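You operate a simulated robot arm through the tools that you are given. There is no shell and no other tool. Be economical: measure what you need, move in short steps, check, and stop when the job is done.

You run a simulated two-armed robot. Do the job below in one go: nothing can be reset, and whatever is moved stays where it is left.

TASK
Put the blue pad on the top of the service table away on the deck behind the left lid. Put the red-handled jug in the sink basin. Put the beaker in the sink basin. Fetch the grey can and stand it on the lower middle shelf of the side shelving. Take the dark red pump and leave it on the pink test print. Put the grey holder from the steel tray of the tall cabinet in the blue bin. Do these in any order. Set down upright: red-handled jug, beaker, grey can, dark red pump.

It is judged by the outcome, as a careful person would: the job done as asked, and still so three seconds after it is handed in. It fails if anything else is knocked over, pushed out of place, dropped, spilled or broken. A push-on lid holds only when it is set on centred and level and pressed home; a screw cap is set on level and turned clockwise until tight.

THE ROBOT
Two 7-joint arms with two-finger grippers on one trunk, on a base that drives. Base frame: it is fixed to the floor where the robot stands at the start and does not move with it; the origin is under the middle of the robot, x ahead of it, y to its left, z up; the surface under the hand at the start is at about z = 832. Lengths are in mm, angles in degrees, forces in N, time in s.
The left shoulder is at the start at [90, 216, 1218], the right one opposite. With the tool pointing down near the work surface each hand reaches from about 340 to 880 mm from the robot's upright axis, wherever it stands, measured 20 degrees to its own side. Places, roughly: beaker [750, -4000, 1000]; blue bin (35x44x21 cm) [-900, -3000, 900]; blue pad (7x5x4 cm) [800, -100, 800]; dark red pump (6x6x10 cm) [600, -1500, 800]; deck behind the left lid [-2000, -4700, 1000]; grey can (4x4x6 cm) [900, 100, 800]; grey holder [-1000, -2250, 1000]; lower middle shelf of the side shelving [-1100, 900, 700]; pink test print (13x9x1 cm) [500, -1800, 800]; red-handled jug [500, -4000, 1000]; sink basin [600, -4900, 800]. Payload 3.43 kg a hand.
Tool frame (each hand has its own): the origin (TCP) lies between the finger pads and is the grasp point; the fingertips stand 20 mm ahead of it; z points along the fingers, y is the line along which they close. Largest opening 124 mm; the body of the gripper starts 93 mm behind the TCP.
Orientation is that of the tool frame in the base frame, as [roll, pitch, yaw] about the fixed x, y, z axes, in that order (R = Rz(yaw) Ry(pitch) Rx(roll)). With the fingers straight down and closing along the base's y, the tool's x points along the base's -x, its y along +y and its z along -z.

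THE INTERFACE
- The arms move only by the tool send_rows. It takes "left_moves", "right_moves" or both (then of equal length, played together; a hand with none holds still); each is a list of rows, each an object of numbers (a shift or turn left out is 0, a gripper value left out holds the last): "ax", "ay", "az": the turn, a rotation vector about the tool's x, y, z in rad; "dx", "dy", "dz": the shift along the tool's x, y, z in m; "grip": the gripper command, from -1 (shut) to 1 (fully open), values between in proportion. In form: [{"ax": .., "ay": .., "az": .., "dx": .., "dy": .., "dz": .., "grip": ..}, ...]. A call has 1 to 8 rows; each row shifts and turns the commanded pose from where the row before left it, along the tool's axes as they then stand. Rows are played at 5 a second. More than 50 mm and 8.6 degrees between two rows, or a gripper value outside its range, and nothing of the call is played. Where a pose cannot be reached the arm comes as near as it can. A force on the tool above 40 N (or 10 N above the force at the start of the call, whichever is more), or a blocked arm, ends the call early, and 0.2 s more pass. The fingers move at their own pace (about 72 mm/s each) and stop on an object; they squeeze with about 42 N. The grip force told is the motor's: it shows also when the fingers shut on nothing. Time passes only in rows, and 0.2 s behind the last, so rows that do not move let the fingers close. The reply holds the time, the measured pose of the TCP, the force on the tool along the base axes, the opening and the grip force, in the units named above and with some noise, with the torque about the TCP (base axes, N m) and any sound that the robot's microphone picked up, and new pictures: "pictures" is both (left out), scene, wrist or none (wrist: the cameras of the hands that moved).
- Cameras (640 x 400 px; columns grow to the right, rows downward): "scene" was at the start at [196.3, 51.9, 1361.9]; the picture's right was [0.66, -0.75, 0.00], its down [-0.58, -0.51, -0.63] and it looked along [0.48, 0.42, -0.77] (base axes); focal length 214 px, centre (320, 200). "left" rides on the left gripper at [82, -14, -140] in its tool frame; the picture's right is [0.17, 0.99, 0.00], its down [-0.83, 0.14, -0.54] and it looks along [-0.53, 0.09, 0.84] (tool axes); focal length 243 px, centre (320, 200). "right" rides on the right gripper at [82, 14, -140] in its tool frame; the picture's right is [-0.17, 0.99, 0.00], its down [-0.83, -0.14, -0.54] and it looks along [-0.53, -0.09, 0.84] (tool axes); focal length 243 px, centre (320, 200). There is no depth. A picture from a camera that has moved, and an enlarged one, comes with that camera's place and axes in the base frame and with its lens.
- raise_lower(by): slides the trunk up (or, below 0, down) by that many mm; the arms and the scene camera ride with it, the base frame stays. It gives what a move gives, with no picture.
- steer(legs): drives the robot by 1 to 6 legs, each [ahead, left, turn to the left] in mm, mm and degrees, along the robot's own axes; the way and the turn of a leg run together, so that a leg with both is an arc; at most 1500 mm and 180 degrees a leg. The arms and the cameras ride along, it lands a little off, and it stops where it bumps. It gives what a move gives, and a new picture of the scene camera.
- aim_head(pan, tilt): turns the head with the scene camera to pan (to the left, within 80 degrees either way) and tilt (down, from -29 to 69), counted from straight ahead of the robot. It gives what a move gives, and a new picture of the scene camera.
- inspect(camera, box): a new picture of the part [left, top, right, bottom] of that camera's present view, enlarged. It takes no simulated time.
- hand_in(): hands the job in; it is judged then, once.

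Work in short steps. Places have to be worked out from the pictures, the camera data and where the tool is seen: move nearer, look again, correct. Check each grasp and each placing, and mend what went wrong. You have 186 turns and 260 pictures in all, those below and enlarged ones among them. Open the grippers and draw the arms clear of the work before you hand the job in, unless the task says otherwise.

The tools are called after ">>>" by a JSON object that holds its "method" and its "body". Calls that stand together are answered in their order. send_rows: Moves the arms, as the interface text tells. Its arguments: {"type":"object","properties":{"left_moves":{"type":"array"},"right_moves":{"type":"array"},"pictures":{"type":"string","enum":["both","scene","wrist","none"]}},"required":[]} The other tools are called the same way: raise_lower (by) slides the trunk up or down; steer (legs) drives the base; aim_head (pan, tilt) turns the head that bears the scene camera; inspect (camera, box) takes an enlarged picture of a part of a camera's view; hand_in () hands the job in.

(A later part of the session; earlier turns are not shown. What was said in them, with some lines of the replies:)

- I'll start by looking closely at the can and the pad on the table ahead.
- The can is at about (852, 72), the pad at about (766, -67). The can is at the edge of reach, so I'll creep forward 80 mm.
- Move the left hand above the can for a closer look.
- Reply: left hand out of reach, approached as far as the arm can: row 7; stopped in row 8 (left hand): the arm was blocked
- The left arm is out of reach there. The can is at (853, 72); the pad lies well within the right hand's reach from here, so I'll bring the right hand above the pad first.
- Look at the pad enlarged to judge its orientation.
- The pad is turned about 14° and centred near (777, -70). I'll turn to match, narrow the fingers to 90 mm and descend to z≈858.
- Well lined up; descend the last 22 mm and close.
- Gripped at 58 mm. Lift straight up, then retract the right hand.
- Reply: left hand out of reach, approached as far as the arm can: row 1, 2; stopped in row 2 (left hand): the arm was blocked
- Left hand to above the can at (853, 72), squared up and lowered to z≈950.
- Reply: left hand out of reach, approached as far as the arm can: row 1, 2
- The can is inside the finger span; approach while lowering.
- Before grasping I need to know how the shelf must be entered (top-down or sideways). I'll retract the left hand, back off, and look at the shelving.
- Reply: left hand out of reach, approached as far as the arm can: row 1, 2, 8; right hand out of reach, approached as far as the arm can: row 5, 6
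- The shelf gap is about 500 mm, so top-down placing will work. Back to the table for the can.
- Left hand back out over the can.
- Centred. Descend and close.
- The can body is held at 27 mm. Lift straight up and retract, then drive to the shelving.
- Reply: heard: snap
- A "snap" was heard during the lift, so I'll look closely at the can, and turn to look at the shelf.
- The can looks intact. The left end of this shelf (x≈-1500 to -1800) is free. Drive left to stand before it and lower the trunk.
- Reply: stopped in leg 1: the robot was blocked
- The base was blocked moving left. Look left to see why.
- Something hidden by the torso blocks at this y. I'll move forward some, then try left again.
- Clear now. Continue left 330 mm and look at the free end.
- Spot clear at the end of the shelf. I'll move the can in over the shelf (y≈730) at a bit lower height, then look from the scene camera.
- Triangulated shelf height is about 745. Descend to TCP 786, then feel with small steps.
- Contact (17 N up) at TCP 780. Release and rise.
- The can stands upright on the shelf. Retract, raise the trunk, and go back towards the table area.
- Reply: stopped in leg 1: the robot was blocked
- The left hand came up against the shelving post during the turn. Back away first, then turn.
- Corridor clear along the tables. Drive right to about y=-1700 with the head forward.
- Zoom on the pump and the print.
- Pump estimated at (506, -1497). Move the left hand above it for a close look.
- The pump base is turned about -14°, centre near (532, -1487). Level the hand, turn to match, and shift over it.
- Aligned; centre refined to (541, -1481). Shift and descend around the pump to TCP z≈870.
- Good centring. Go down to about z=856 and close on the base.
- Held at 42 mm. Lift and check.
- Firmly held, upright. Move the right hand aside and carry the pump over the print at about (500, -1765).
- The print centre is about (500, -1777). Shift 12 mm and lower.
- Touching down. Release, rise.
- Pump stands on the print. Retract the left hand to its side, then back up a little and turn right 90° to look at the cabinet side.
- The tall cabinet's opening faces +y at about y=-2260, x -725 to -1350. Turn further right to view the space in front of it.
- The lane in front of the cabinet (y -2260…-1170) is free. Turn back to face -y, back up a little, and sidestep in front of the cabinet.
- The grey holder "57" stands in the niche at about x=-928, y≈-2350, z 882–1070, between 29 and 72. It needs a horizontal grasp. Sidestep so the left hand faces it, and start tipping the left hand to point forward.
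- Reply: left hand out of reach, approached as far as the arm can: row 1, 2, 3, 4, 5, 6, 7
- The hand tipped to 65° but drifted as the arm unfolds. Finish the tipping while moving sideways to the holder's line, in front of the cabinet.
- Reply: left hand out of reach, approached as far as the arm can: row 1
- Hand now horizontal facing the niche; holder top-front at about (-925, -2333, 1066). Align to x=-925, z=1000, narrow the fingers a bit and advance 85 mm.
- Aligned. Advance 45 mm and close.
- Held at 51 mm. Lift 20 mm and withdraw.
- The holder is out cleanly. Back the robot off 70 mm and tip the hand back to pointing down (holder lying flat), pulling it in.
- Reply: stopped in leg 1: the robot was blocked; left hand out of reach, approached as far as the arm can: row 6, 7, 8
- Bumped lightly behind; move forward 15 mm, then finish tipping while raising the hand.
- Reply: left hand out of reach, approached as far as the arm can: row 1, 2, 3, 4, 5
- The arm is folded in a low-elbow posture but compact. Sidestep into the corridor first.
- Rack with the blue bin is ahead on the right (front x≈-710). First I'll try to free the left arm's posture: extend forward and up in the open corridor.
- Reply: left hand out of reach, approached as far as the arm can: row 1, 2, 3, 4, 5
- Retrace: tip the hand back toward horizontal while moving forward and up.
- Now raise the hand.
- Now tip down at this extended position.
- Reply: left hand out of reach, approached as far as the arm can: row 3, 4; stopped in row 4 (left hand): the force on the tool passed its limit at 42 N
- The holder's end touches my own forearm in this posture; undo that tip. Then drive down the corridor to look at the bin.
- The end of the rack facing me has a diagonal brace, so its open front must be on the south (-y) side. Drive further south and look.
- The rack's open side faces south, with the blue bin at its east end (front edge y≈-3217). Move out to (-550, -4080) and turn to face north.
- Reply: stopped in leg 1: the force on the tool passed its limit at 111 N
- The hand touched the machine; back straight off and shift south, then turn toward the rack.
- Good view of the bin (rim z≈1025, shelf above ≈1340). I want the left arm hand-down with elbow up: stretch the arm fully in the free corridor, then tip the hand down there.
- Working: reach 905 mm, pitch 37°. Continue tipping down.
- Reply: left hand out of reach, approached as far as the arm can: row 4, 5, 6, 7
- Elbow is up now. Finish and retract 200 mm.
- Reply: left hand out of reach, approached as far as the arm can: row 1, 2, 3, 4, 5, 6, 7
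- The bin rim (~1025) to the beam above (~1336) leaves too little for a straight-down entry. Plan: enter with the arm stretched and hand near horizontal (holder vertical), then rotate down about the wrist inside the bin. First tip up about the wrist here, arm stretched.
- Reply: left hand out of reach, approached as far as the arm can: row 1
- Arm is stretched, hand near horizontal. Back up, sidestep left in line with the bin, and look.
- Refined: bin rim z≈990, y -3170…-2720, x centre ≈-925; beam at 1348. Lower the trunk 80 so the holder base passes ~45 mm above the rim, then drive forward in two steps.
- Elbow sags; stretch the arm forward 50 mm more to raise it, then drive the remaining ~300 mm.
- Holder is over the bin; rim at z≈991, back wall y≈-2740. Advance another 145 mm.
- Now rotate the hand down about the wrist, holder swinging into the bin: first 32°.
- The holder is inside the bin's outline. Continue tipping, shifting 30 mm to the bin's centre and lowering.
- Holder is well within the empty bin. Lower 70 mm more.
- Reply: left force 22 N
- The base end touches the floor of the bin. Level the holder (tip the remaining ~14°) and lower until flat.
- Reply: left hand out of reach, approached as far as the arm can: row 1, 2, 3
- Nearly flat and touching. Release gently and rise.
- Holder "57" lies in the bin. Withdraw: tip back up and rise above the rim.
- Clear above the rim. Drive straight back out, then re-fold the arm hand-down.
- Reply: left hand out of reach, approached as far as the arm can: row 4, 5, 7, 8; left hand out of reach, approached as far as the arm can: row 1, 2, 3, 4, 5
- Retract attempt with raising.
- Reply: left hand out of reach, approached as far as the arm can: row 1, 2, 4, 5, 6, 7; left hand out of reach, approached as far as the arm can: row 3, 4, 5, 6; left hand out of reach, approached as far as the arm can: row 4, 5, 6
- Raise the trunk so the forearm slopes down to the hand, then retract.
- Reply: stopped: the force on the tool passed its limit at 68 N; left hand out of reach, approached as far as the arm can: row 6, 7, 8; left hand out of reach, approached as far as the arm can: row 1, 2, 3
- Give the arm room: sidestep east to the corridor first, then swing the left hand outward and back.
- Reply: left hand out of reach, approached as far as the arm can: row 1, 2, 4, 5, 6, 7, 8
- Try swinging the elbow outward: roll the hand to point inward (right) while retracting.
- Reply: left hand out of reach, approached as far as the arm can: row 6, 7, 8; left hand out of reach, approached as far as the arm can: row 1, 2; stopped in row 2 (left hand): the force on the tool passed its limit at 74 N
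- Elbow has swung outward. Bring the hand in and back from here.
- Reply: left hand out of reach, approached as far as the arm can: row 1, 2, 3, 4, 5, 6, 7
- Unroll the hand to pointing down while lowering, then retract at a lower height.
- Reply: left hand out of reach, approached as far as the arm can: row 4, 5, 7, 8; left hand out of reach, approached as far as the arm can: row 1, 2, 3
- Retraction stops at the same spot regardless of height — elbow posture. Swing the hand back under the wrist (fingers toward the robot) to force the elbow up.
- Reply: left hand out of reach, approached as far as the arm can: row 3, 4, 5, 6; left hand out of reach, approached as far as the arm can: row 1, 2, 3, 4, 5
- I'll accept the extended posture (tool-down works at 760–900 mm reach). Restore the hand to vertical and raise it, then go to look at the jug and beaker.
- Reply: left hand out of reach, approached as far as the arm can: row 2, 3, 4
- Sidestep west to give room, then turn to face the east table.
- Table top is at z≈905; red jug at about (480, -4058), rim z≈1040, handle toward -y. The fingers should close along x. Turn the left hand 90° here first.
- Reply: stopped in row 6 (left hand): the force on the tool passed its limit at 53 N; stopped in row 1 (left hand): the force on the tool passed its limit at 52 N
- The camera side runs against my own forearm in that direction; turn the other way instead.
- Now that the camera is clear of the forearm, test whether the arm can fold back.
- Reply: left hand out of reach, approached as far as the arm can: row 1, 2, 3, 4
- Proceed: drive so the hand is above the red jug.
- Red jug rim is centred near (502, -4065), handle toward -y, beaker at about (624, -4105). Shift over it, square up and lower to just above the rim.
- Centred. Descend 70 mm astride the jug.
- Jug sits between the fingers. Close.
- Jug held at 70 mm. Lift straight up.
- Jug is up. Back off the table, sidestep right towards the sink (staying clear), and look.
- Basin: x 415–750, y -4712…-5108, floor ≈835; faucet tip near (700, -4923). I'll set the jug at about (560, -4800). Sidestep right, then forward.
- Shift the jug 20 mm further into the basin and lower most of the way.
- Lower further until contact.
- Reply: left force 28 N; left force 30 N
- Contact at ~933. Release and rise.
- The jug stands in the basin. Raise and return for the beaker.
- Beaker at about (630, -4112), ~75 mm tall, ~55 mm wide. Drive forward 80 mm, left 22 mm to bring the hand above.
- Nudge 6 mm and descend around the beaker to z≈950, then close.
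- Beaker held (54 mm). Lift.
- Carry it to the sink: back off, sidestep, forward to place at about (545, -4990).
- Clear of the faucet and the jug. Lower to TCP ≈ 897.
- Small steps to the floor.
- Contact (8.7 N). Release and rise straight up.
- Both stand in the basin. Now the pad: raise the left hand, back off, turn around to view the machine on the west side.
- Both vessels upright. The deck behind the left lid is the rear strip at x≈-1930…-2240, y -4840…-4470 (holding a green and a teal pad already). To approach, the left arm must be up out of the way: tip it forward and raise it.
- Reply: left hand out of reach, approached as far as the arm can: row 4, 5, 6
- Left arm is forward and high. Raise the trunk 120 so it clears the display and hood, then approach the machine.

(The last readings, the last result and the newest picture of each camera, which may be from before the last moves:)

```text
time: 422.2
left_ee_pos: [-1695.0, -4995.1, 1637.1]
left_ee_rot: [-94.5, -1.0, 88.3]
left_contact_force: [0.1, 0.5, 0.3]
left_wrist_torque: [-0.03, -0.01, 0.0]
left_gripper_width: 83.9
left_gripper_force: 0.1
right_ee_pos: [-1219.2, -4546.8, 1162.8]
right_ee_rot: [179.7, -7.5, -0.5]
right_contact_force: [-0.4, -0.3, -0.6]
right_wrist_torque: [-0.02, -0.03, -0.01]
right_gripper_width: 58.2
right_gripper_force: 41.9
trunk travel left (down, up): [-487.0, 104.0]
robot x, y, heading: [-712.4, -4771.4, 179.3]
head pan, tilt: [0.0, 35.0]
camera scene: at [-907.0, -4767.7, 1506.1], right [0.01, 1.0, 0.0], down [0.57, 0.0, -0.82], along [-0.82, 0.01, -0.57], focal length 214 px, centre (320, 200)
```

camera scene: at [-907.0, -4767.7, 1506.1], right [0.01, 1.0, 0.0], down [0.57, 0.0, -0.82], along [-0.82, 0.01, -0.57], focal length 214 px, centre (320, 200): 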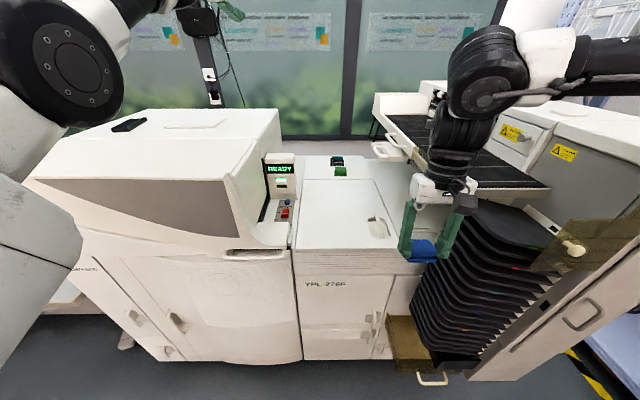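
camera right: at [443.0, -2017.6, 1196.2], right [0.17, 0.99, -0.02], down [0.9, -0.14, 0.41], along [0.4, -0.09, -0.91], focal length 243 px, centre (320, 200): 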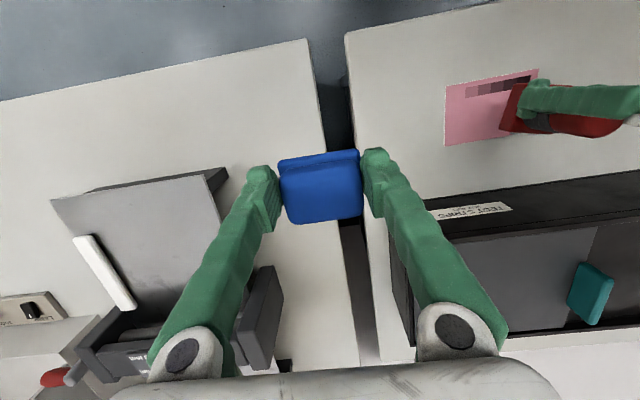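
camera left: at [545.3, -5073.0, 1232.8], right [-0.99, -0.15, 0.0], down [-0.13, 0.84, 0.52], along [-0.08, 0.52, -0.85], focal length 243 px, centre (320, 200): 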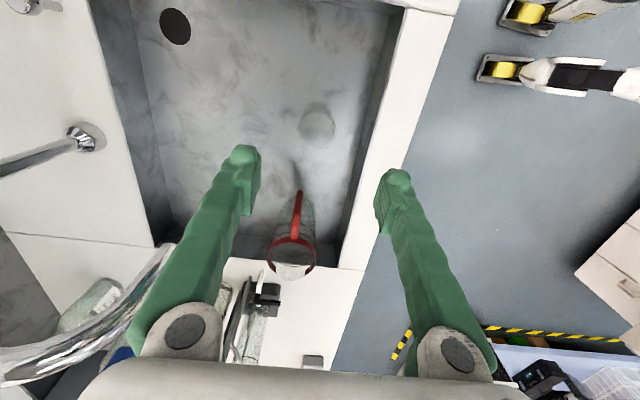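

Clear. Advance 250 mm and look with the right wrist camera.

>>> {"method": "steer", "body": {"legs": [[250, 0, 0.5]]}}

>>> {"method": "inspect", "body": {"camera": "scene", "box": [240, 100, 440, 230]}}

>>> {"method": "inspect", "body": {"camera": "right", "box": [0, 0, 640, 400]}}

```text
time: 424.3
left_ee_pos: [-1941.3, -5003.4, 1639.5]
left_ee_rot: [-94.4, -1.0, 88.8]
left_contact_force: [0.5, 0.4, -0.3]
left_wrist_torque: [0.02, -0.01, 0.01]
left_gripper_width: 83.6
left_gripper_force: 0.0
right_ee_pos: [-1472.0, -4550.7, 1165.0]
right_ee_rot: [179.7, -7.4, 0.1]
right_contact_force: [0.3, -0.4, -0.6]
right_wrist_torque: [-0.03, 0.01, 0.03]
right_gripper_width: 58.1
right_gripper_force: 41.7
trunk travel left (down, up): [-487.0, 104.0]
robot x, y, heading: [-963.2, -4773.2, -180.0]
head pan, tilt: [0.0, 35.0]
camera scene: at [-1156.0, -4768.9, 1506.5], right [0.0, 1.0, 0.0], down [0.57, 0.0, -0.82], along [-0.82, 0.0, -0.57], focal length 214 px, centre (320, 200)
```

scene: 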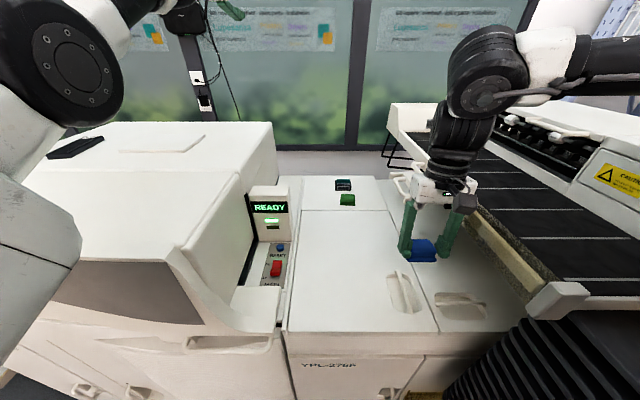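

```text
3.08 times, centred on (340, 165) of scene
camera zoom: at [-1156.0, -4768.9, 1506.5], right [0.0, 1.0, 0.0], down [0.57, 0.0, -0.82], along [-0.82, 0.0, -0.57], focal length 660 px, centre (258, 308)
```

zoom: 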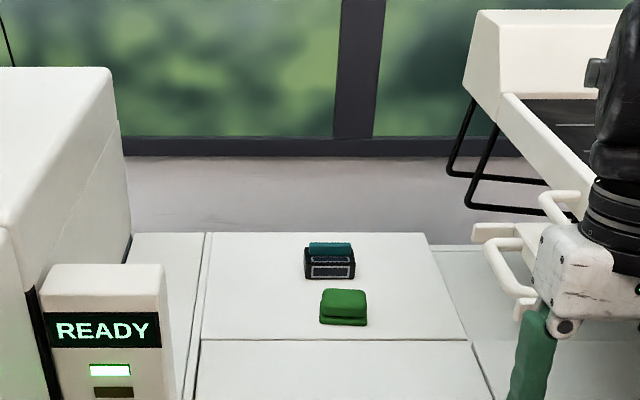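

```text
1.00 times, centred on (320, 200) of right (not enlarged: the box is as wide or as high as the picture)
camera zoom: at [-1407.5, -4563.5, 1313.8], right [-0.16, -0.99, -0.02], down [-0.89, 0.14, 0.43], along [-0.42, 0.08, -0.9], focal length 243 px, centre (320, 200)
```

zoom: 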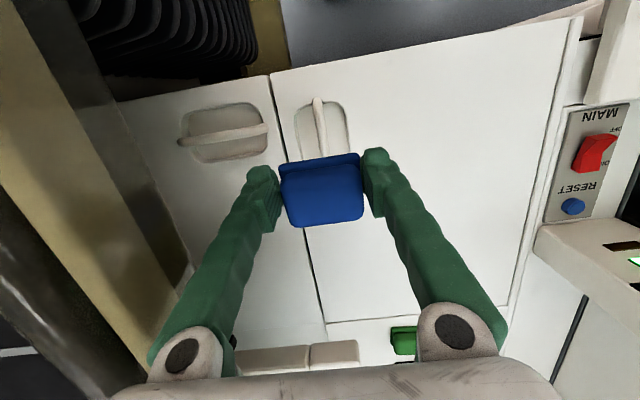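

Deck is at z≈985, x -1832…-2120, y -4844…-4498; green pad at (-1880,-4655), teal holder behind. The free part on the left, around (-1890, -4770), has the most room. Shift the robot left 150 and ahead 90.

>>> {"method": "steer", "body": {"legs": [[0, 150, 0], [85, 0, 0]]}}

>>> {"method": "send_rows", "body": {"right_moves": [{"ay": -0.13}, {"dx": -0.045, "dy": 0.012}, {"dx": -0.045, "dy": 0.012}, {"dx": -0.045, "dy": 0.012}, {"dx": -0.045, "dy": 0.012}, {"dx": -0.045, "dy": 0.012}, {}], "pictures": "both"}}

```text
time: 427.7
left_ee_pos: [-2027.1, -5154.0, 1639.8]
left_ee_rot: [-94.3, -1.0, 88.9]
left_contact_force: [0.7, -0.5, 0.0]
left_wrist_torque: [-0.02, -0.05, -0.02]
left_gripper_width: 84.1
left_gripper_force: 0.0
right_ee_pos: [-1560.0, -4699.7, 1165.2]
right_ee_rot: [179.7, -7.4, 0.2]
right_contact_force: [0.1, 0.9, 0.2]
right_wrist_torque: [0.02, 0.0, 0.0]
right_gripper_width: 58.2
right_gripper_force: 42.5
trunk travel left (down, up): [-487.0, 104.0]
robot x, y, heading: [-1051.3, -4915.8, -179.8]
head pan, tilt: [0.0, 35.0]
camera scene: at [-1242.3, -4917.1, 1506.5], right [0.0, 1.0, 0.0], down [0.57, 0.0, -0.82], along [-0.82, 0.0, -0.57], focal length 214 px, centre (320, 200)
```

scene: 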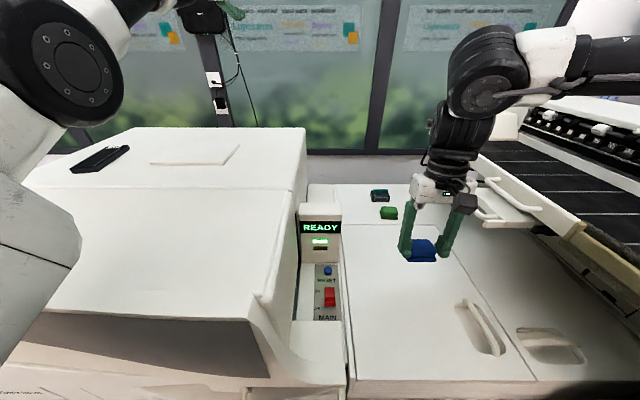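

```text
time: 429.3
left_ee_pos: [-2027.9, -5149.2, 1640.4]
left_ee_rot: [-94.4, -0.9, 89.0]
left_contact_force: [0.4, 0.1, 0.3]
left_wrist_torque: [-0.02, -0.03, 0.06]
left_gripper_width: 83.9
left_gripper_force: 0.1
right_ee_pos: [-1780.3, -4759.5, 1166.5]
right_ee_rot: [179.6, 0.2, 0.3]
right_contact_force: [0.4, 0.6, -1.5]
right_wrist_torque: [-0.04, 0.02, 0.0]
right_gripper_width: 58.3
right_gripper_force: 42.2
right hand out of reach, approached as far as the arm can: row 6
trunk travel left (down, up): [-487.0, 104.0]
robot x, y, heading: [-1053.9, -4918.4, -180.0]
head pan, tilt: [0.0, 35.0]
camera scene: at [-1242.9, -4914.6, 1506.4], right [0.0, 1.0, 0.0], down [0.57, 0.0, -0.82], along [-0.82, 0.0, -0.57], focal length 214 px, centre (320, 200)
camera right: at [-1695.9, -4772.7, 1304.9], right [-0.16, -0.99, 0.01], down [-0.83, 0.14, 0.54], along [-0.53, 0.08, -0.84], focal length 243 px, centre (320, 200)
```

scene: 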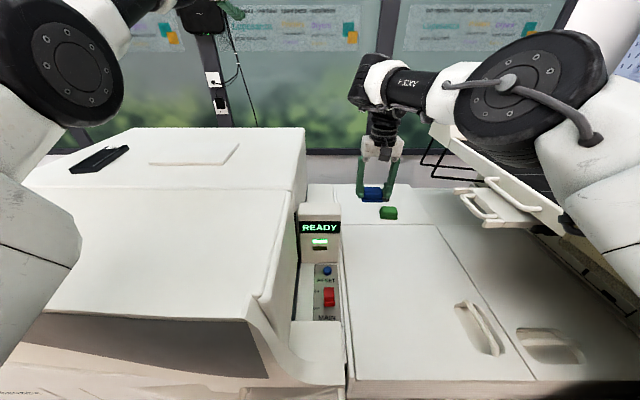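
right: 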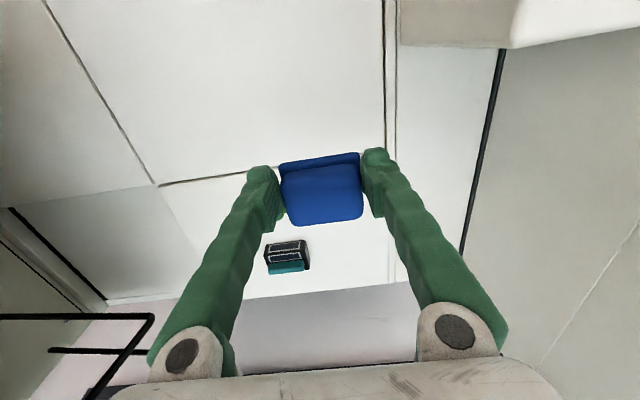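

Lid edge x=-1834 confirmed, teal at y≈-4668. Descend and advance to (-1880, -4770).

>>> {"method": "send_rows", "body": {"right_moves": [{"dz": 0.04, "dy": 0.01}, {"dz": 0.035, "dx": -0.025}, {"dz": 0.025, "dx": -0.025}, {"dz": 0.015, "dx": -0.03}, {"dx": -0.02}, {}], "pictures": "both"}}

```text
time: 430.7
left_ee_pos: [-2029.6, -5154.3, 1637.8]
left_ee_rot: [-94.4, -1.1, 89.1]
left_contact_force: [-0.4, 0.2, -0.3]
left_wrist_torque: [-0.02, 0.04, -0.03]
left_gripper_width: 83.9
left_gripper_force: 0.1
right_ee_pos: [-1792.0, -4797.3, 1063.7]
right_ee_rot: [179.7, 0.0, 0.2]
right_contact_force: [-1.5, -0.1, -0.9]
right_wrist_torque: [0.01, 0.01, 0.0]
right_gripper_width: 58.1
right_gripper_force: 42.1
right hand out of reach, approached as far as the arm can: row 2, 3, 4, 5
trunk travel left (down, up): [-487.0, 104.0]
robot x, y, heading: [-1053.5, -4917.0, -179.7]
head pan, tilt: [0.0, 35.0]
camera scene: at [-1244.5, -4917.2, 1506.2], right [0.0, 1.0, 0.0], down [0.57, 0.0, -0.82], along [-0.82, 0.0, -0.57], focal length 214 px, centre (320, 200)
camera right: at [-1708.8, -4809.1, 1202.6], right [-0.16, -0.99, 0.01], down [-0.83, 0.14, 0.54], along [-0.53, 0.08, -0.84], focal length 243 px, centre (320, 200)
```

scene: 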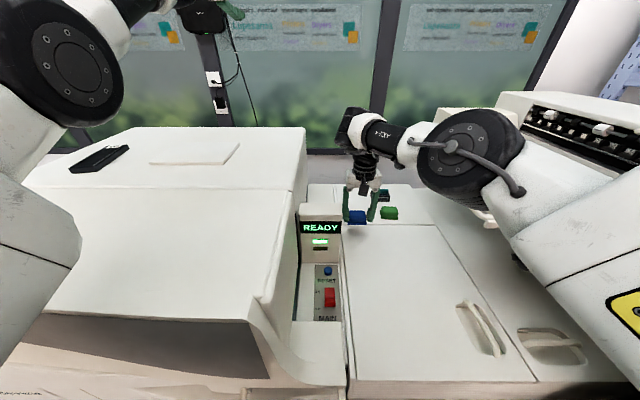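
right: 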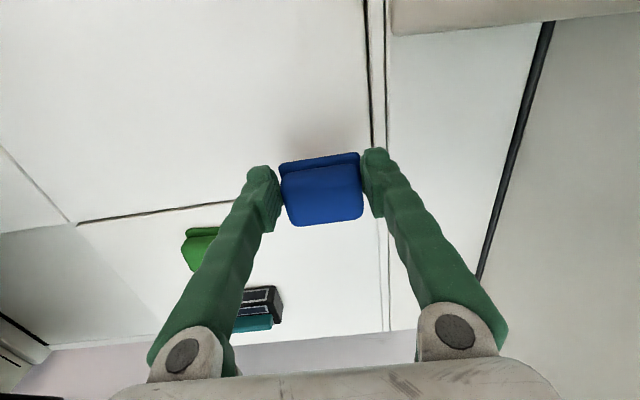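

Tool-down reach falls short (wrist flexion). Raise the trunk 100 (hand compensates down) and tilt the hand ~12° forward to gain reach.

>>> {"method": "raise_lower", "body": {"by": 100}}

>>> {"method": "send_rows", "body": {"right_moves": [{"dz": 0.045}, {"dz": 0.045}, {"dx": -0.04, "dy": -0.01}, {"dx": -0.03, "dy": -0.01, "ay": -0.1}, {"dx": -0.03, "dy": -0.008, "ay": -0.1}, {}], "pictures": "both"}}

```text
time: 432.1
left_ee_pos: [-1854.5, -5153.5, 1980.0]
left_ee_rot: [-78.7, -0.7, 88.7]
left_contact_force: [-0.3, 0.1, -0.3]
left_wrist_torque: [0.02, 0.05, -0.02]
left_gripper_width: 83.5
left_gripper_force: 0.1
right_ee_pos: [-1779.6, -4798.6, 1368.6]
right_ee_rot: [179.4, 16.2, 0.2]
right_contact_force: [-0.4, 0.2, -1.3]
right_wrist_torque: [0.0, 0.01, 0.0]
right_gripper_width: 58.2
right_gripper_force: 41.8
trunk travel left (down, up): [-587.0, 4.0]
robot x, y, heading: [-1055.0, -4919.5, -179.8]
head pan, tilt: [0.0, 35.0]
```

```text
time: 433.5
left_ee_pos: [-1853.5, -5154.0, 1982.9]
left_ee_rot: [-78.5, -0.6, 88.8]
left_contact_force: [0.0, 0.7, 0.3]
left_wrist_torque: [0.01, -0.01, -0.01]
left_gripper_width: 83.5
left_gripper_force: 0.1
right_ee_pos: [-1865.1, -4781.2, 1303.9]
right_ee_rot: [179.5, 27.9, 0.0]
right_contact_force: [-0.5, 0.6, -0.1]
right_wrist_torque: [-0.04, -0.02, 0.0]
right_gripper_width: 58.3
right_gripper_force: 42.0
right hand out of reach, approached as far as the arm can: row 3
trunk travel left (down, up): [-587.0, 4.0]
robot x, y, heading: [-1052.7, -4920.4, -179.6]
head pan, tilt: [0.0, 35.0]
camera scene: at [-1154.6, -4916.8, 1619.8], right [0.0, 1.0, 0.0], down [0.57, 0.0, -0.82], along [-0.82, 0.0, -0.57], focal length 214 px, centre (320, 200)
camera right: at [-1724.8, -4792.7, 1388.6], right [-0.14, -0.99, 0.09], down [-0.48, 0.14, 0.86], along [-0.86, 0.08, -0.5], focal length 243 px, centre (320, 200)
```

scene: 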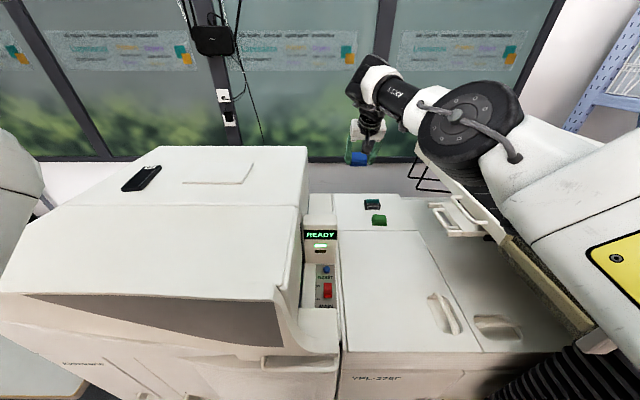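
right: 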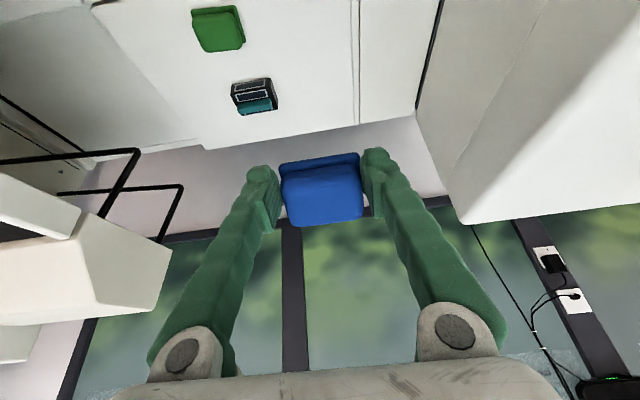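

The trunk leans back when fully raised, which costs reach. Raise the right hand first, then lower the trunk back.

>>> {"method": "send_rows", "body": {"right_moves": [{"dx": -0.019, "dz": -0.035}, {"dx": -0.019, "dz": -0.035}, {"dx": -0.019, "dz": -0.035}, {"dx": -0.019, "dz": -0.035}, {"dx": -0.019, "dz": -0.035}, {}], "pictures": "none"}}

>>> {"method": "raise_lower", "body": {"by": -100}}

```text
time: 434.9
left_ee_pos: [-1852.6, -5152.3, 1982.9]
left_ee_rot: [-78.6, -0.6, 88.9]
left_contact_force: [-0.8, 0.0, -0.4]
left_wrist_torque: [0.0, 0.01, 0.01]
left_gripper_width: 83.6
left_gripper_force: 0.1
right_ee_pos: [-1809.4, -4803.4, 1461.8]
right_ee_rot: [179.5, 27.6, -0.3]
right_contact_force: [0.0, 0.5, -0.2]
right_wrist_torque: [0.0, 0.0, -0.02]
right_gripper_width: 57.9
right_gripper_force: 42.0
right hand out of reach, approached as far as the arm can: row 1, 2, 3, 4, 5
trunk travel left (down, up): [-587.0, 4.0]
robot x, y, heading: [-1052.5, -4916.1, -179.7]
head pan, tilt: [0.0, 35.0]
```

```text
time: 435.6
left_ee_pos: [-1969.1, -5150.9, 1816.5]
left_ee_rot: [-87.0, -0.7, 88.9]
left_contact_force: [-1.3, 0.7, 1.1]
left_wrist_torque: [0.04, -0.07, 0.04]
left_gripper_width: 83.8
left_gripper_force: 0.1
right_ee_pos: [-1840.5, -4705.7, 1319.0]
right_ee_rot: [-168.2, 22.3, -2.1]
right_contact_force: [-1.8, -0.1, -0.4]
right_wrist_torque: [-0.06, -0.19, -0.06]
right_gripper_width: 58.3
right_gripper_force: 42.4
trunk travel left (down, up): [-546.0, 45.0]
robot x, y, heading: [-1054.9, -4920.0, -179.9]
head pan, tilt: [0.0, 35.0]
stopped: the arm was blocked; the commanded pose is now the measured one
```

Blocked — check what the right arm touches.

>>> {"method": "aim_head", "body": {"pan": -25, "tilt": 35}}

```text
time: 436.4
left_ee_pos: [-1943.7, -5155.0, 1832.0]
left_ee_rot: [-86.1, -0.7, 88.9]
left_contact_force: [-0.4, 0.3, -0.2]
left_wrist_torque: [-0.03, -0.07, -0.03]
left_gripper_width: 83.5
left_gripper_force: 0.1
right_ee_pos: [-1823.7, -4708.8, 1335.4]
right_ee_rot: [-168.2, 23.3, -2.1]
right_contact_force: [0.0, 0.2, -1.1]
right_wrist_torque: [-0.02, 0.02, 0.0]
right_gripper_width: 58.3
right_gripper_force: 42.3
trunk travel left (down, up): [-546.0, 45.0]
robot x, y, heading: [-1051.9, -4918.4, -179.7]
head pan, tilt: [-25.0, 35.0]
camera scene: at [-1189.8, -4880.0, 1577.9], right [0.42, 0.91, 0.0], down [0.52, -0.24, -0.82], along [-0.75, 0.34, -0.57], focal length 214 px, centre (320, 200)
```

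scene: 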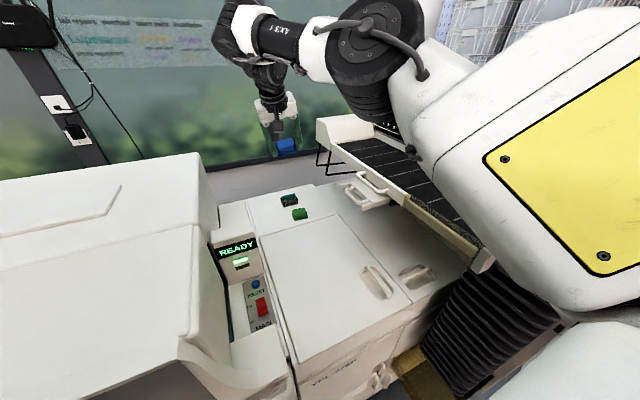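

The right upper arm is close to the sorter on the right. Shift the robot left 85 mm (also lines the shoulder up with the target), then continue lowering the trunk.

>>> {"method": "steer", "body": {"legs": [[0, 90, 0]]}}

>>> {"method": "send_rows", "body": {"right_moves": [{"ax": -0.1}, {"ax": -0.1}, {}], "pictures": "none"}}

>>> {"method": "raise_lower", "body": {"by": -60}}

```text
time: 438.3
left_ee_pos: [-1948.9, -5240.4, 1829.8]
left_ee_rot: [-86.4, -0.9, 88.7]
left_contact_force: [0.9, 0.1, -1.6]
left_wrist_torque: [0.01, -0.05, 0.02]
left_gripper_width: 83.6
left_gripper_force: 0.1
right_ee_pos: [-1826.9, -4794.9, 1331.5]
right_ee_rot: [-168.2, 23.1, -2.3]
right_contact_force: [0.9, -0.1, -0.8]
right_wrist_torque: [0.0, 0.01, 0.0]
right_gripper_width: 58.0
right_gripper_force: 41.7
trunk travel left (down, up): [-546.0, 45.0]
robot x, y, heading: [-1053.2, -5009.0, -179.9]
head pan, tilt: [-25.0, 35.0]
camera scene: at [-1193.4, -4968.3, 1577.3], right [0.42, 0.91, 0.0], down [0.52, -0.24, -0.82], along [-0.74, 0.35, -0.57], focal length 214 px, centre (320, 200)
```

scene: 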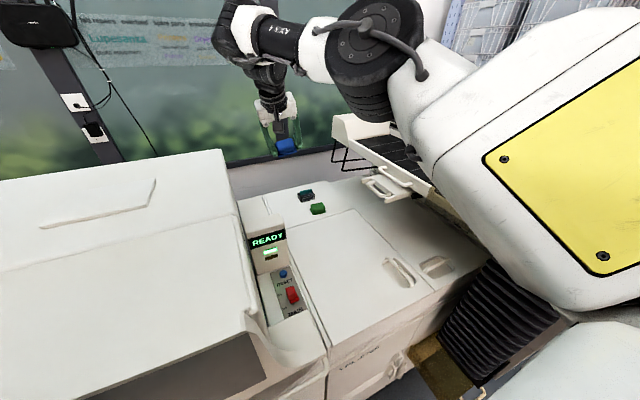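

```text
time: 439.1
left_ee_pos: [-1950.8, -5242.7, 1829.4]
left_ee_rot: [-86.4, -1.1, 88.7]
left_contact_force: [-0.1, 0.1, 0.7]
left_wrist_torque: [0.01, 0.01, -0.03]
left_gripper_width: 83.6
left_gripper_force: 0.0
right_ee_pos: [-1826.1, -4798.2, 1332.8]
right_ee_rot: [-179.6, 23.1, -2.3]
right_contact_force: [0.3, -0.4, -0.1]
right_wrist_torque: [0.04, 0.01, 0.0]
right_gripper_width: 58.1
right_gripper_force: 41.7
trunk travel left (down, up): [-546.0, 45.0]
robot x, y, heading: [-1050.5, -5008.6, -179.8]
head pan, tilt: [-25.0, 35.0]
```

```text
time: 440.0
left_ee_pos: [-1935.0, -5387.7, 1801.2]
left_ee_rot: [-74.8, 30.3, 122.8]
left_contact_force: [0.0, 0.4, -0.5]
left_wrist_torque: [0.01, 0.0, -0.02]
left_gripper_width: 83.7
left_gripper_force: 0.0
right_ee_pos: [-1827.3, -4797.7, 1264.6]
right_ee_rot: [-179.6, 22.4, -2.1]
right_contact_force: [0.2, 0.0, 0.6]
right_wrist_torque: [0.03, -0.02, -0.03]
right_gripper_width: 58.2
right_gripper_force: 41.4
trunk travel left (down, up): [-489.0, 102.0]
robot x, y, heading: [-1052.3, -5006.1, -180.1]
head pan, tilt: [-25.0, 35.0]
stopped: the arm was blocked; the commanded pose is now the measured one
```

Now the left arm rests against the hood. Lift the left hand up and back to steepen the arm.

>>> {"method": "send_rows", "body": {"left_moves": [{"dx": -0.0274, "dy": -0.0256, "dz": -0.014}, {"dx": -0.0274, "dy": -0.0256, "dz": -0.014}, {"dx": -0.0274, "dy": -0.0256, "dz": -0.014}, {"dx": -0.0274, "dy": -0.0256, "dz": -0.014}, {"dx": -0.0274, "dy": -0.0256, "dz": -0.014}, {}], "pictures": "none"}}

>>> {"method": "aim_head", "body": {"pan": 40, "tilt": 25}}

```text
time: 441.4
left_ee_pos: [-1811.3, -5384.7, 1959.5]
left_ee_rot: [-74.7, 30.4, 122.8]
left_contact_force: [0.8, -0.2, -0.1]
left_wrist_torque: [-0.01, 0.01, 0.02]
left_gripper_width: 83.9
left_gripper_force: 0.1
left hand out of reach, approached as far as the arm can: row 5
right_ee_pos: [-1827.6, -4795.0, 1264.3]
right_ee_rot: [-179.6, 22.5, -2.1]
right_contact_force: [0.6, 0.4, -1.4]
right_wrist_torque: [-0.03, -0.02, 0.02]
right_gripper_width: 58.1
right_gripper_force: 42.4
trunk travel left (down, up): [-489.0, 102.0]
robot x, y, heading: [-1052.4, -5006.2, -180.2]
head pan, tilt: [-25.0, 35.0]
```

```text
time: 442.7
left_ee_pos: [-1810.7, -5386.2, 1960.0]
left_ee_rot: [-74.5, 30.2, 122.8]
left_contact_force: [-0.3, -0.2, 0.8]
left_wrist_torque: [-0.03, -0.05, -0.01]
left_gripper_width: 83.5
left_gripper_force: 0.1
right_ee_pos: [-1827.2, -4794.8, 1265.4]
right_ee_rot: [-179.6, 22.4, -2.1]
right_contact_force: [-0.8, 0.2, -0.5]
right_wrist_torque: [0.0, 0.02, 0.02]
right_gripper_width: 58.1
right_gripper_force: 41.9
trunk travel left (down, up): [-489.0, 102.0]
robot x, y, heading: [-1053.8, -5011.1, -179.9]
head pan, tilt: [40.0, 25.0]
camera scene: at [-1226.1, -5065.6, 1524.0], right [-0.64, 0.77, 0.0], down [0.32, 0.27, -0.91], along [-0.69, -0.58, -0.42], focal length 214 px, centre (320, 200)
```

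scene: 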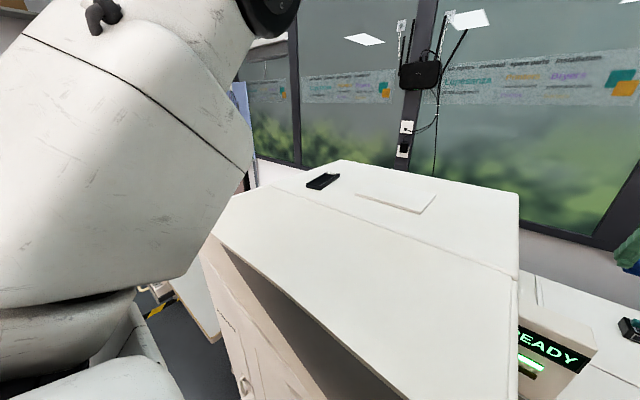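

The left arm now points up steeply, clear of the hood. Bring the right hand down toward the deck at (-1880, -4770), staged to z≈1060.

>>> {"method": "send_rows", "body": {"right_moves": [{"dx": 0.007, "dy": -0.004, "dz": 0.04}, {"dx": 0.007, "dy": -0.004, "dz": 0.04}, {"dx": 0.007, "dy": -0.004, "dz": 0.04}, {"dx": 0.006, "dy": -0.004, "dz": 0.04}, {"dx": 0.004, "dy": -0.004, "dz": 0.04}, {}], "pictures": "wrist"}}

>>> {"method": "aim_head", "body": {"pan": -20, "tilt": 35}}

```text
time: 444.1
left_ee_pos: [-1810.0, -5386.6, 1959.0]
left_ee_rot: [-74.6, 30.0, 122.7]
left_contact_force: [0.2, -0.5, 0.3]
left_wrist_torque: [0.03, 0.01, -0.01]
left_gripper_width: 83.9
left_gripper_force: 0.1
right_ee_pos: [-1873.7, -4776.3, 1070.1]
right_ee_rot: [-179.6, 22.6, -2.1]
right_contact_force: [0.2, -0.7, -1.1]
right_wrist_torque: [0.0, -0.02, -0.02]
right_gripper_width: 58.4
right_gripper_force: 41.7
trunk travel left (down, up): [-489.0, 102.0]
robot x, y, heading: [-1050.3, -5008.7, -180.0]
head pan, tilt: [40.0, 25.0]
camera right: at [-1744.4, -4794.8, 1167.7], right [-0.19, -0.98, 0.06], down [-0.56, 0.16, 0.82], along [-0.81, 0.13, -0.57], focal length 243 px, centre (320, 200)
```

right: 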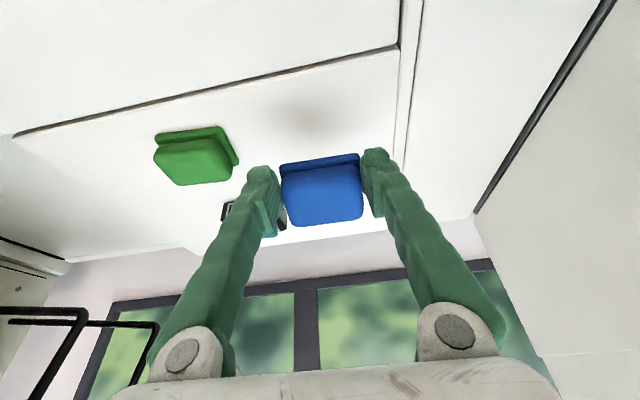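

```text
time: 445.4
left_ee_pos: [-1811.5, -5385.9, 1959.4]
left_ee_rot: [-74.6, 30.2, 122.8]
left_contact_force: [0.7, -0.8, 0.3]
left_wrist_torque: [0.02, 0.01, 0.02]
left_gripper_width: 83.7
left_gripper_force: 0.0
right_ee_pos: [-1874.5, -4775.0, 1070.6]
right_ee_rot: [-179.6, 22.4, -2.2]
right_contact_force: [0.6, -0.2, -0.3]
right_wrist_torque: [-0.01, -0.02, -0.04]
right_gripper_width: 58.0
right_gripper_force: 42.4
trunk travel left (down, up): [-489.0, 102.0]
robot x, y, heading: [-1054.0, -5007.1, -179.8]
head pan, tilt: [-20.0, 35.0]
camera scene: at [-1237.9, -4976.5, 1508.3], right [0.34, 0.94, 0.0], down [0.54, -0.2, -0.82], along [-0.77, 0.28, -0.57], focal length 214 px, centre (320, 200)
```

scene: 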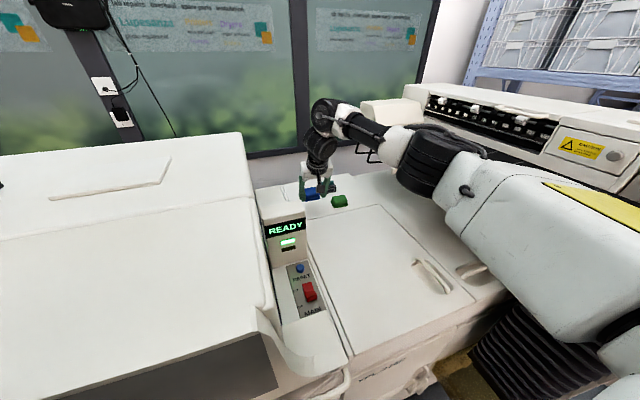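

Over the free spot. Level the hand partly while lowering.

>>> {"method": "send_rows", "body": {"right_moves": [{"ay": 0.1}, {"ay": 0.1}, {"ay": 0.1, "dz": 0.01}, {"dz": 0.015}, {}], "pictures": "wrist"}}

```text
time: 446.6
left_ee_pos: [-1810.6, -5385.0, 1959.1]
left_ee_rot: [-74.6, 30.2, 122.8]
left_contact_force: [1.3, -0.3, 0.2]
left_wrist_torque: [-0.01, -0.03, 0.01]
left_gripper_width: 83.9
left_gripper_force: 0.0
right_ee_pos: [-1872.3, -4779.4, 1024.7]
right_ee_rot: [179.9, 15.5, -2.4]
right_contact_force: [-0.6, -1.0, -1.4]
right_wrist_torque: [0.0, 0.0, 0.01]
right_gripper_width: 58.2
right_gripper_force: 42.4
right hand out of reach, approached as far as the arm can: row 1, 2, 3
trunk travel left (down, up): [-489.0, 102.0]
robot x, y, heading: [-1055.3, -5007.7, -180.0]
head pan, tilt: [-20.0, 35.0]
camera right: at [-1754.8, -4797.2, 1138.1], right [-0.2, -0.98, 0.04], down [-0.65, 0.17, 0.74], along [-0.73, 0.12, -0.67], focal length 243 px, centre (320, 200)
```

right: 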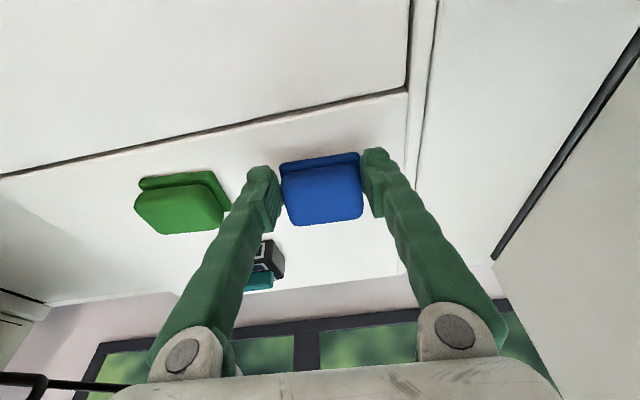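

Nearly down. Small steps to contact.

>>> {"method": "send_rows", "body": {"right_moves": [{"dx": 0.001, "dz": 0.005}, {}], "pictures": "none"}}

>>> {"method": "send_rows", "body": {"right_moves": [{"dx": 0.001, "dz": 0.004}, {}], "pictures": "none"}}

```text
time: 447.2
left_ee_pos: [-1809.8, -5385.4, 1958.6]
left_ee_rot: [-74.6, 30.3, 122.8]
left_contact_force: [0.2, -0.4, -0.3]
left_wrist_torque: [0.01, -0.02, 0.03]
left_gripper_width: 83.7
left_gripper_force: 0.0
right_ee_pos: [-1872.5, -4779.9, 1021.2]
right_ee_rot: [-179.9, 15.4, -2.3]
right_contact_force: [0.0, -0.2, -1.0]
right_wrist_torque: [-0.02, -0.01, -0.02]
right_gripper_width: 58.3
right_gripper_force: 42.2
trunk travel left (down, up): [-489.0, 102.0]
robot x, y, heading: [-1054.4, -5006.7, -180.1]
head pan, tilt: [-20.0, 35.0]
```

```text
time: 447.8
left_ee_pos: [-1808.2, -5385.6, 1960.9]
left_ee_rot: [-74.5, 30.0, 122.9]
left_contact_force: [-0.1, 0.2, -0.2]
left_wrist_torque: [-0.01, 0.05, -0.03]
left_gripper_width: 83.6
left_gripper_force: 0.1
right_ee_pos: [-1871.8, -4779.6, 1021.2]
right_ee_rot: [-180.0, 15.7, -2.5]
right_contact_force: [0.5, 1.9, 17.0]
right_wrist_torque: [0.14, -0.02, 0.0]
right_gripper_width: 58.1
right_gripper_force: 42.0
trunk travel left (down, up): [-489.0, 102.0]
robot x, y, heading: [-1049.9, -5006.7, -180.1]
head pan, tilt: [-20.0, 35.0]
```

Touching (17 N). Release and lift away.

>>> {"method": "send_rows", "body": {"right_moves": [{"grip": 0.15}, {}, {"grip": 0.3}, {"dx": -0.008, "dz": -0.029}, {"dx": -0.011, "dz": -0.039}, {"dx": -0.011, "dz": -0.039}, {}], "pictures": "both"}}

```text
time: 449.4
left_ee_pos: [-1812.0, -5385.2, 1959.7]
left_ee_rot: [-74.6, 30.2, 122.7]
left_contact_force: [-0.8, -0.2, -0.7]
left_wrist_torque: [0.01, 0.01, 0.01]
left_gripper_width: 83.6
left_gripper_force: 0.0
right_ee_pos: [-1872.6, -4778.7, 1124.8]
right_ee_rot: [180.0, 15.5, -2.4]
right_contact_force: [-0.9, 0.2, -0.2]
right_wrist_torque: [-0.01, 0.01, 0.02]
right_gripper_width: 80.8
right_gripper_force: 0.0
trunk travel left (down, up): [-489.0, 102.0]
robot x, y, heading: [-1050.3, -5005.7, -180.1]
head pan, tilt: [-20.0, 35.0]
camera scene: at [-1238.6, -4976.2, 1508.2], right [0.34, 0.94, 0.0], down [0.54, -0.2, -0.82], along [-0.77, 0.28, -0.57], focal length 214 px, centre (320, 200)
camera right: at [-1755.6, -4797.6, 1237.6], right [-0.2, -0.98, 0.04], down [-0.65, 0.17, 0.74], along [-0.73, 0.12, -0.67], focal length 243 px, centre (320, 200)
```

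scene: 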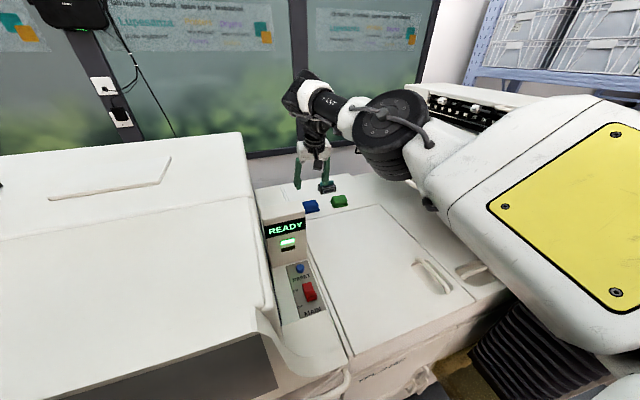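
right: 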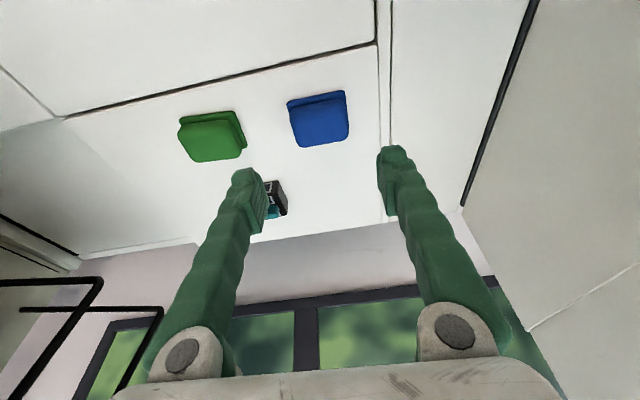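

The pad lies flat on the deck behind the left lid. Back the robot straight out, and check all is in order.

>>> {"method": "send_rows", "body": {"right_moves": [{"dx": -0.011, "dz": -0.039}, {"dx": -0.011, "dz": -0.039}, {}], "pictures": "none"}}

>>> {"method": "steer", "body": {"legs": [[-600, 0, 0]]}}

>>> {"method": "inspect", "body": {"camera": "scene", "box": [200, 90, 520, 290]}}

```text
time: 450.2
left_ee_pos: [-1811.6, -5383.3, 1958.8]
left_ee_rot: [-74.6, 30.2, 122.8]
left_contact_force: [-0.9, -0.3, 0.3]
left_wrist_torque: [-0.06, -0.01, 0.0]
left_gripper_width: 83.8
left_gripper_force: 0.1
right_ee_pos: [-1869.1, -4785.2, 1206.4]
right_ee_rot: [179.7, 15.3, -2.4]
right_contact_force: [-0.2, 0.1, 0.2]
right_wrist_torque: [-0.02, -0.02, 0.0]
right_gripper_width: 80.7
right_gripper_force: 0.1
right hand out of reach, approached as far as the arm can: row 2
trunk travel left (down, up): [-489.0, 102.0]
robot x, y, heading: [-1054.4, -5004.2, -180.2]
head pan, tilt: [-20.0, 35.0]
```

```text
time: 454.3
left_ee_pos: [-1229.5, -5385.4, 1957.7]
left_ee_rot: [-74.7, 30.3, 122.9]
left_contact_force: [-0.8, 0.3, 0.0]
left_wrist_torque: [0.02, 0.02, 0.03]
left_gripper_width: 83.6
left_gripper_force: 0.1
right_ee_pos: [-1285.6, -4787.6, 1205.6]
right_ee_rot: [179.9, 15.4, -2.2]
right_contact_force: [-0.5, 0.2, 0.2]
right_wrist_torque: [-0.01, -0.01, 0.0]
right_gripper_width: 81.0
right_gripper_force: 0.1
trunk travel left (down, up): [-489.0, 102.0]
robot x, y, heading: [-469.9, -5002.8, -179.8]
head pan, tilt: [-20.0, 35.0]
camera scene: at [-655.2, -4975.7, 1508.1], right [0.34, 0.94, 0.0], down [0.54, -0.19, -0.82], along [-0.77, 0.28, -0.57], focal length 214 px, centre (320, 200)
```

scene: 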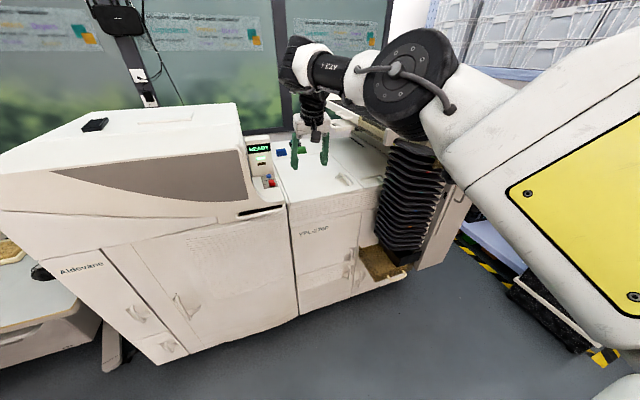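

```text
2.00 times, centred on (360, 190) of scene
camera zoom: at [-655.2, -4975.7, 1508.1], right [0.34, 0.94, 0.0], down [0.54, -0.19, -0.82], along [-0.77, 0.28, -0.57], focal length 429 px, centre (240, 220)
```

zoom: 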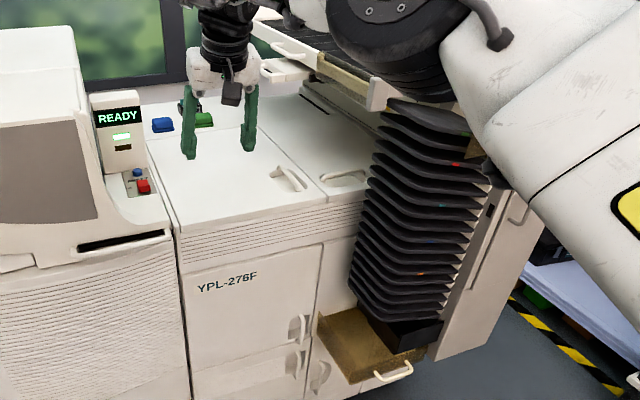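

All six items are placed, and both hands are open and clear of the work. Handing in.

>>> {"method": "hand_in", "body": {}}

```text
The job is handed in.
```

I placed all six items and handed the job in:
- **Blue pad:** on the deck behind the left lid.
- **Red-handled jug and beaker:** both upright in the sink basin.
- **Grey can:** upright on the lower middle shelf.
- **Dark red pump:** upright on the pink test print.
- **Grey holder:** in the blue bin.

Three things to know:
- A snap was heard as I lifted the can, but it looked intact.
- The robot bumped fixed furniture and the printing machine several times, once at 111 N on the hand against the machine.
- I saw nothing shifted in the views I took afterwards, but I didn't re-check every spot.
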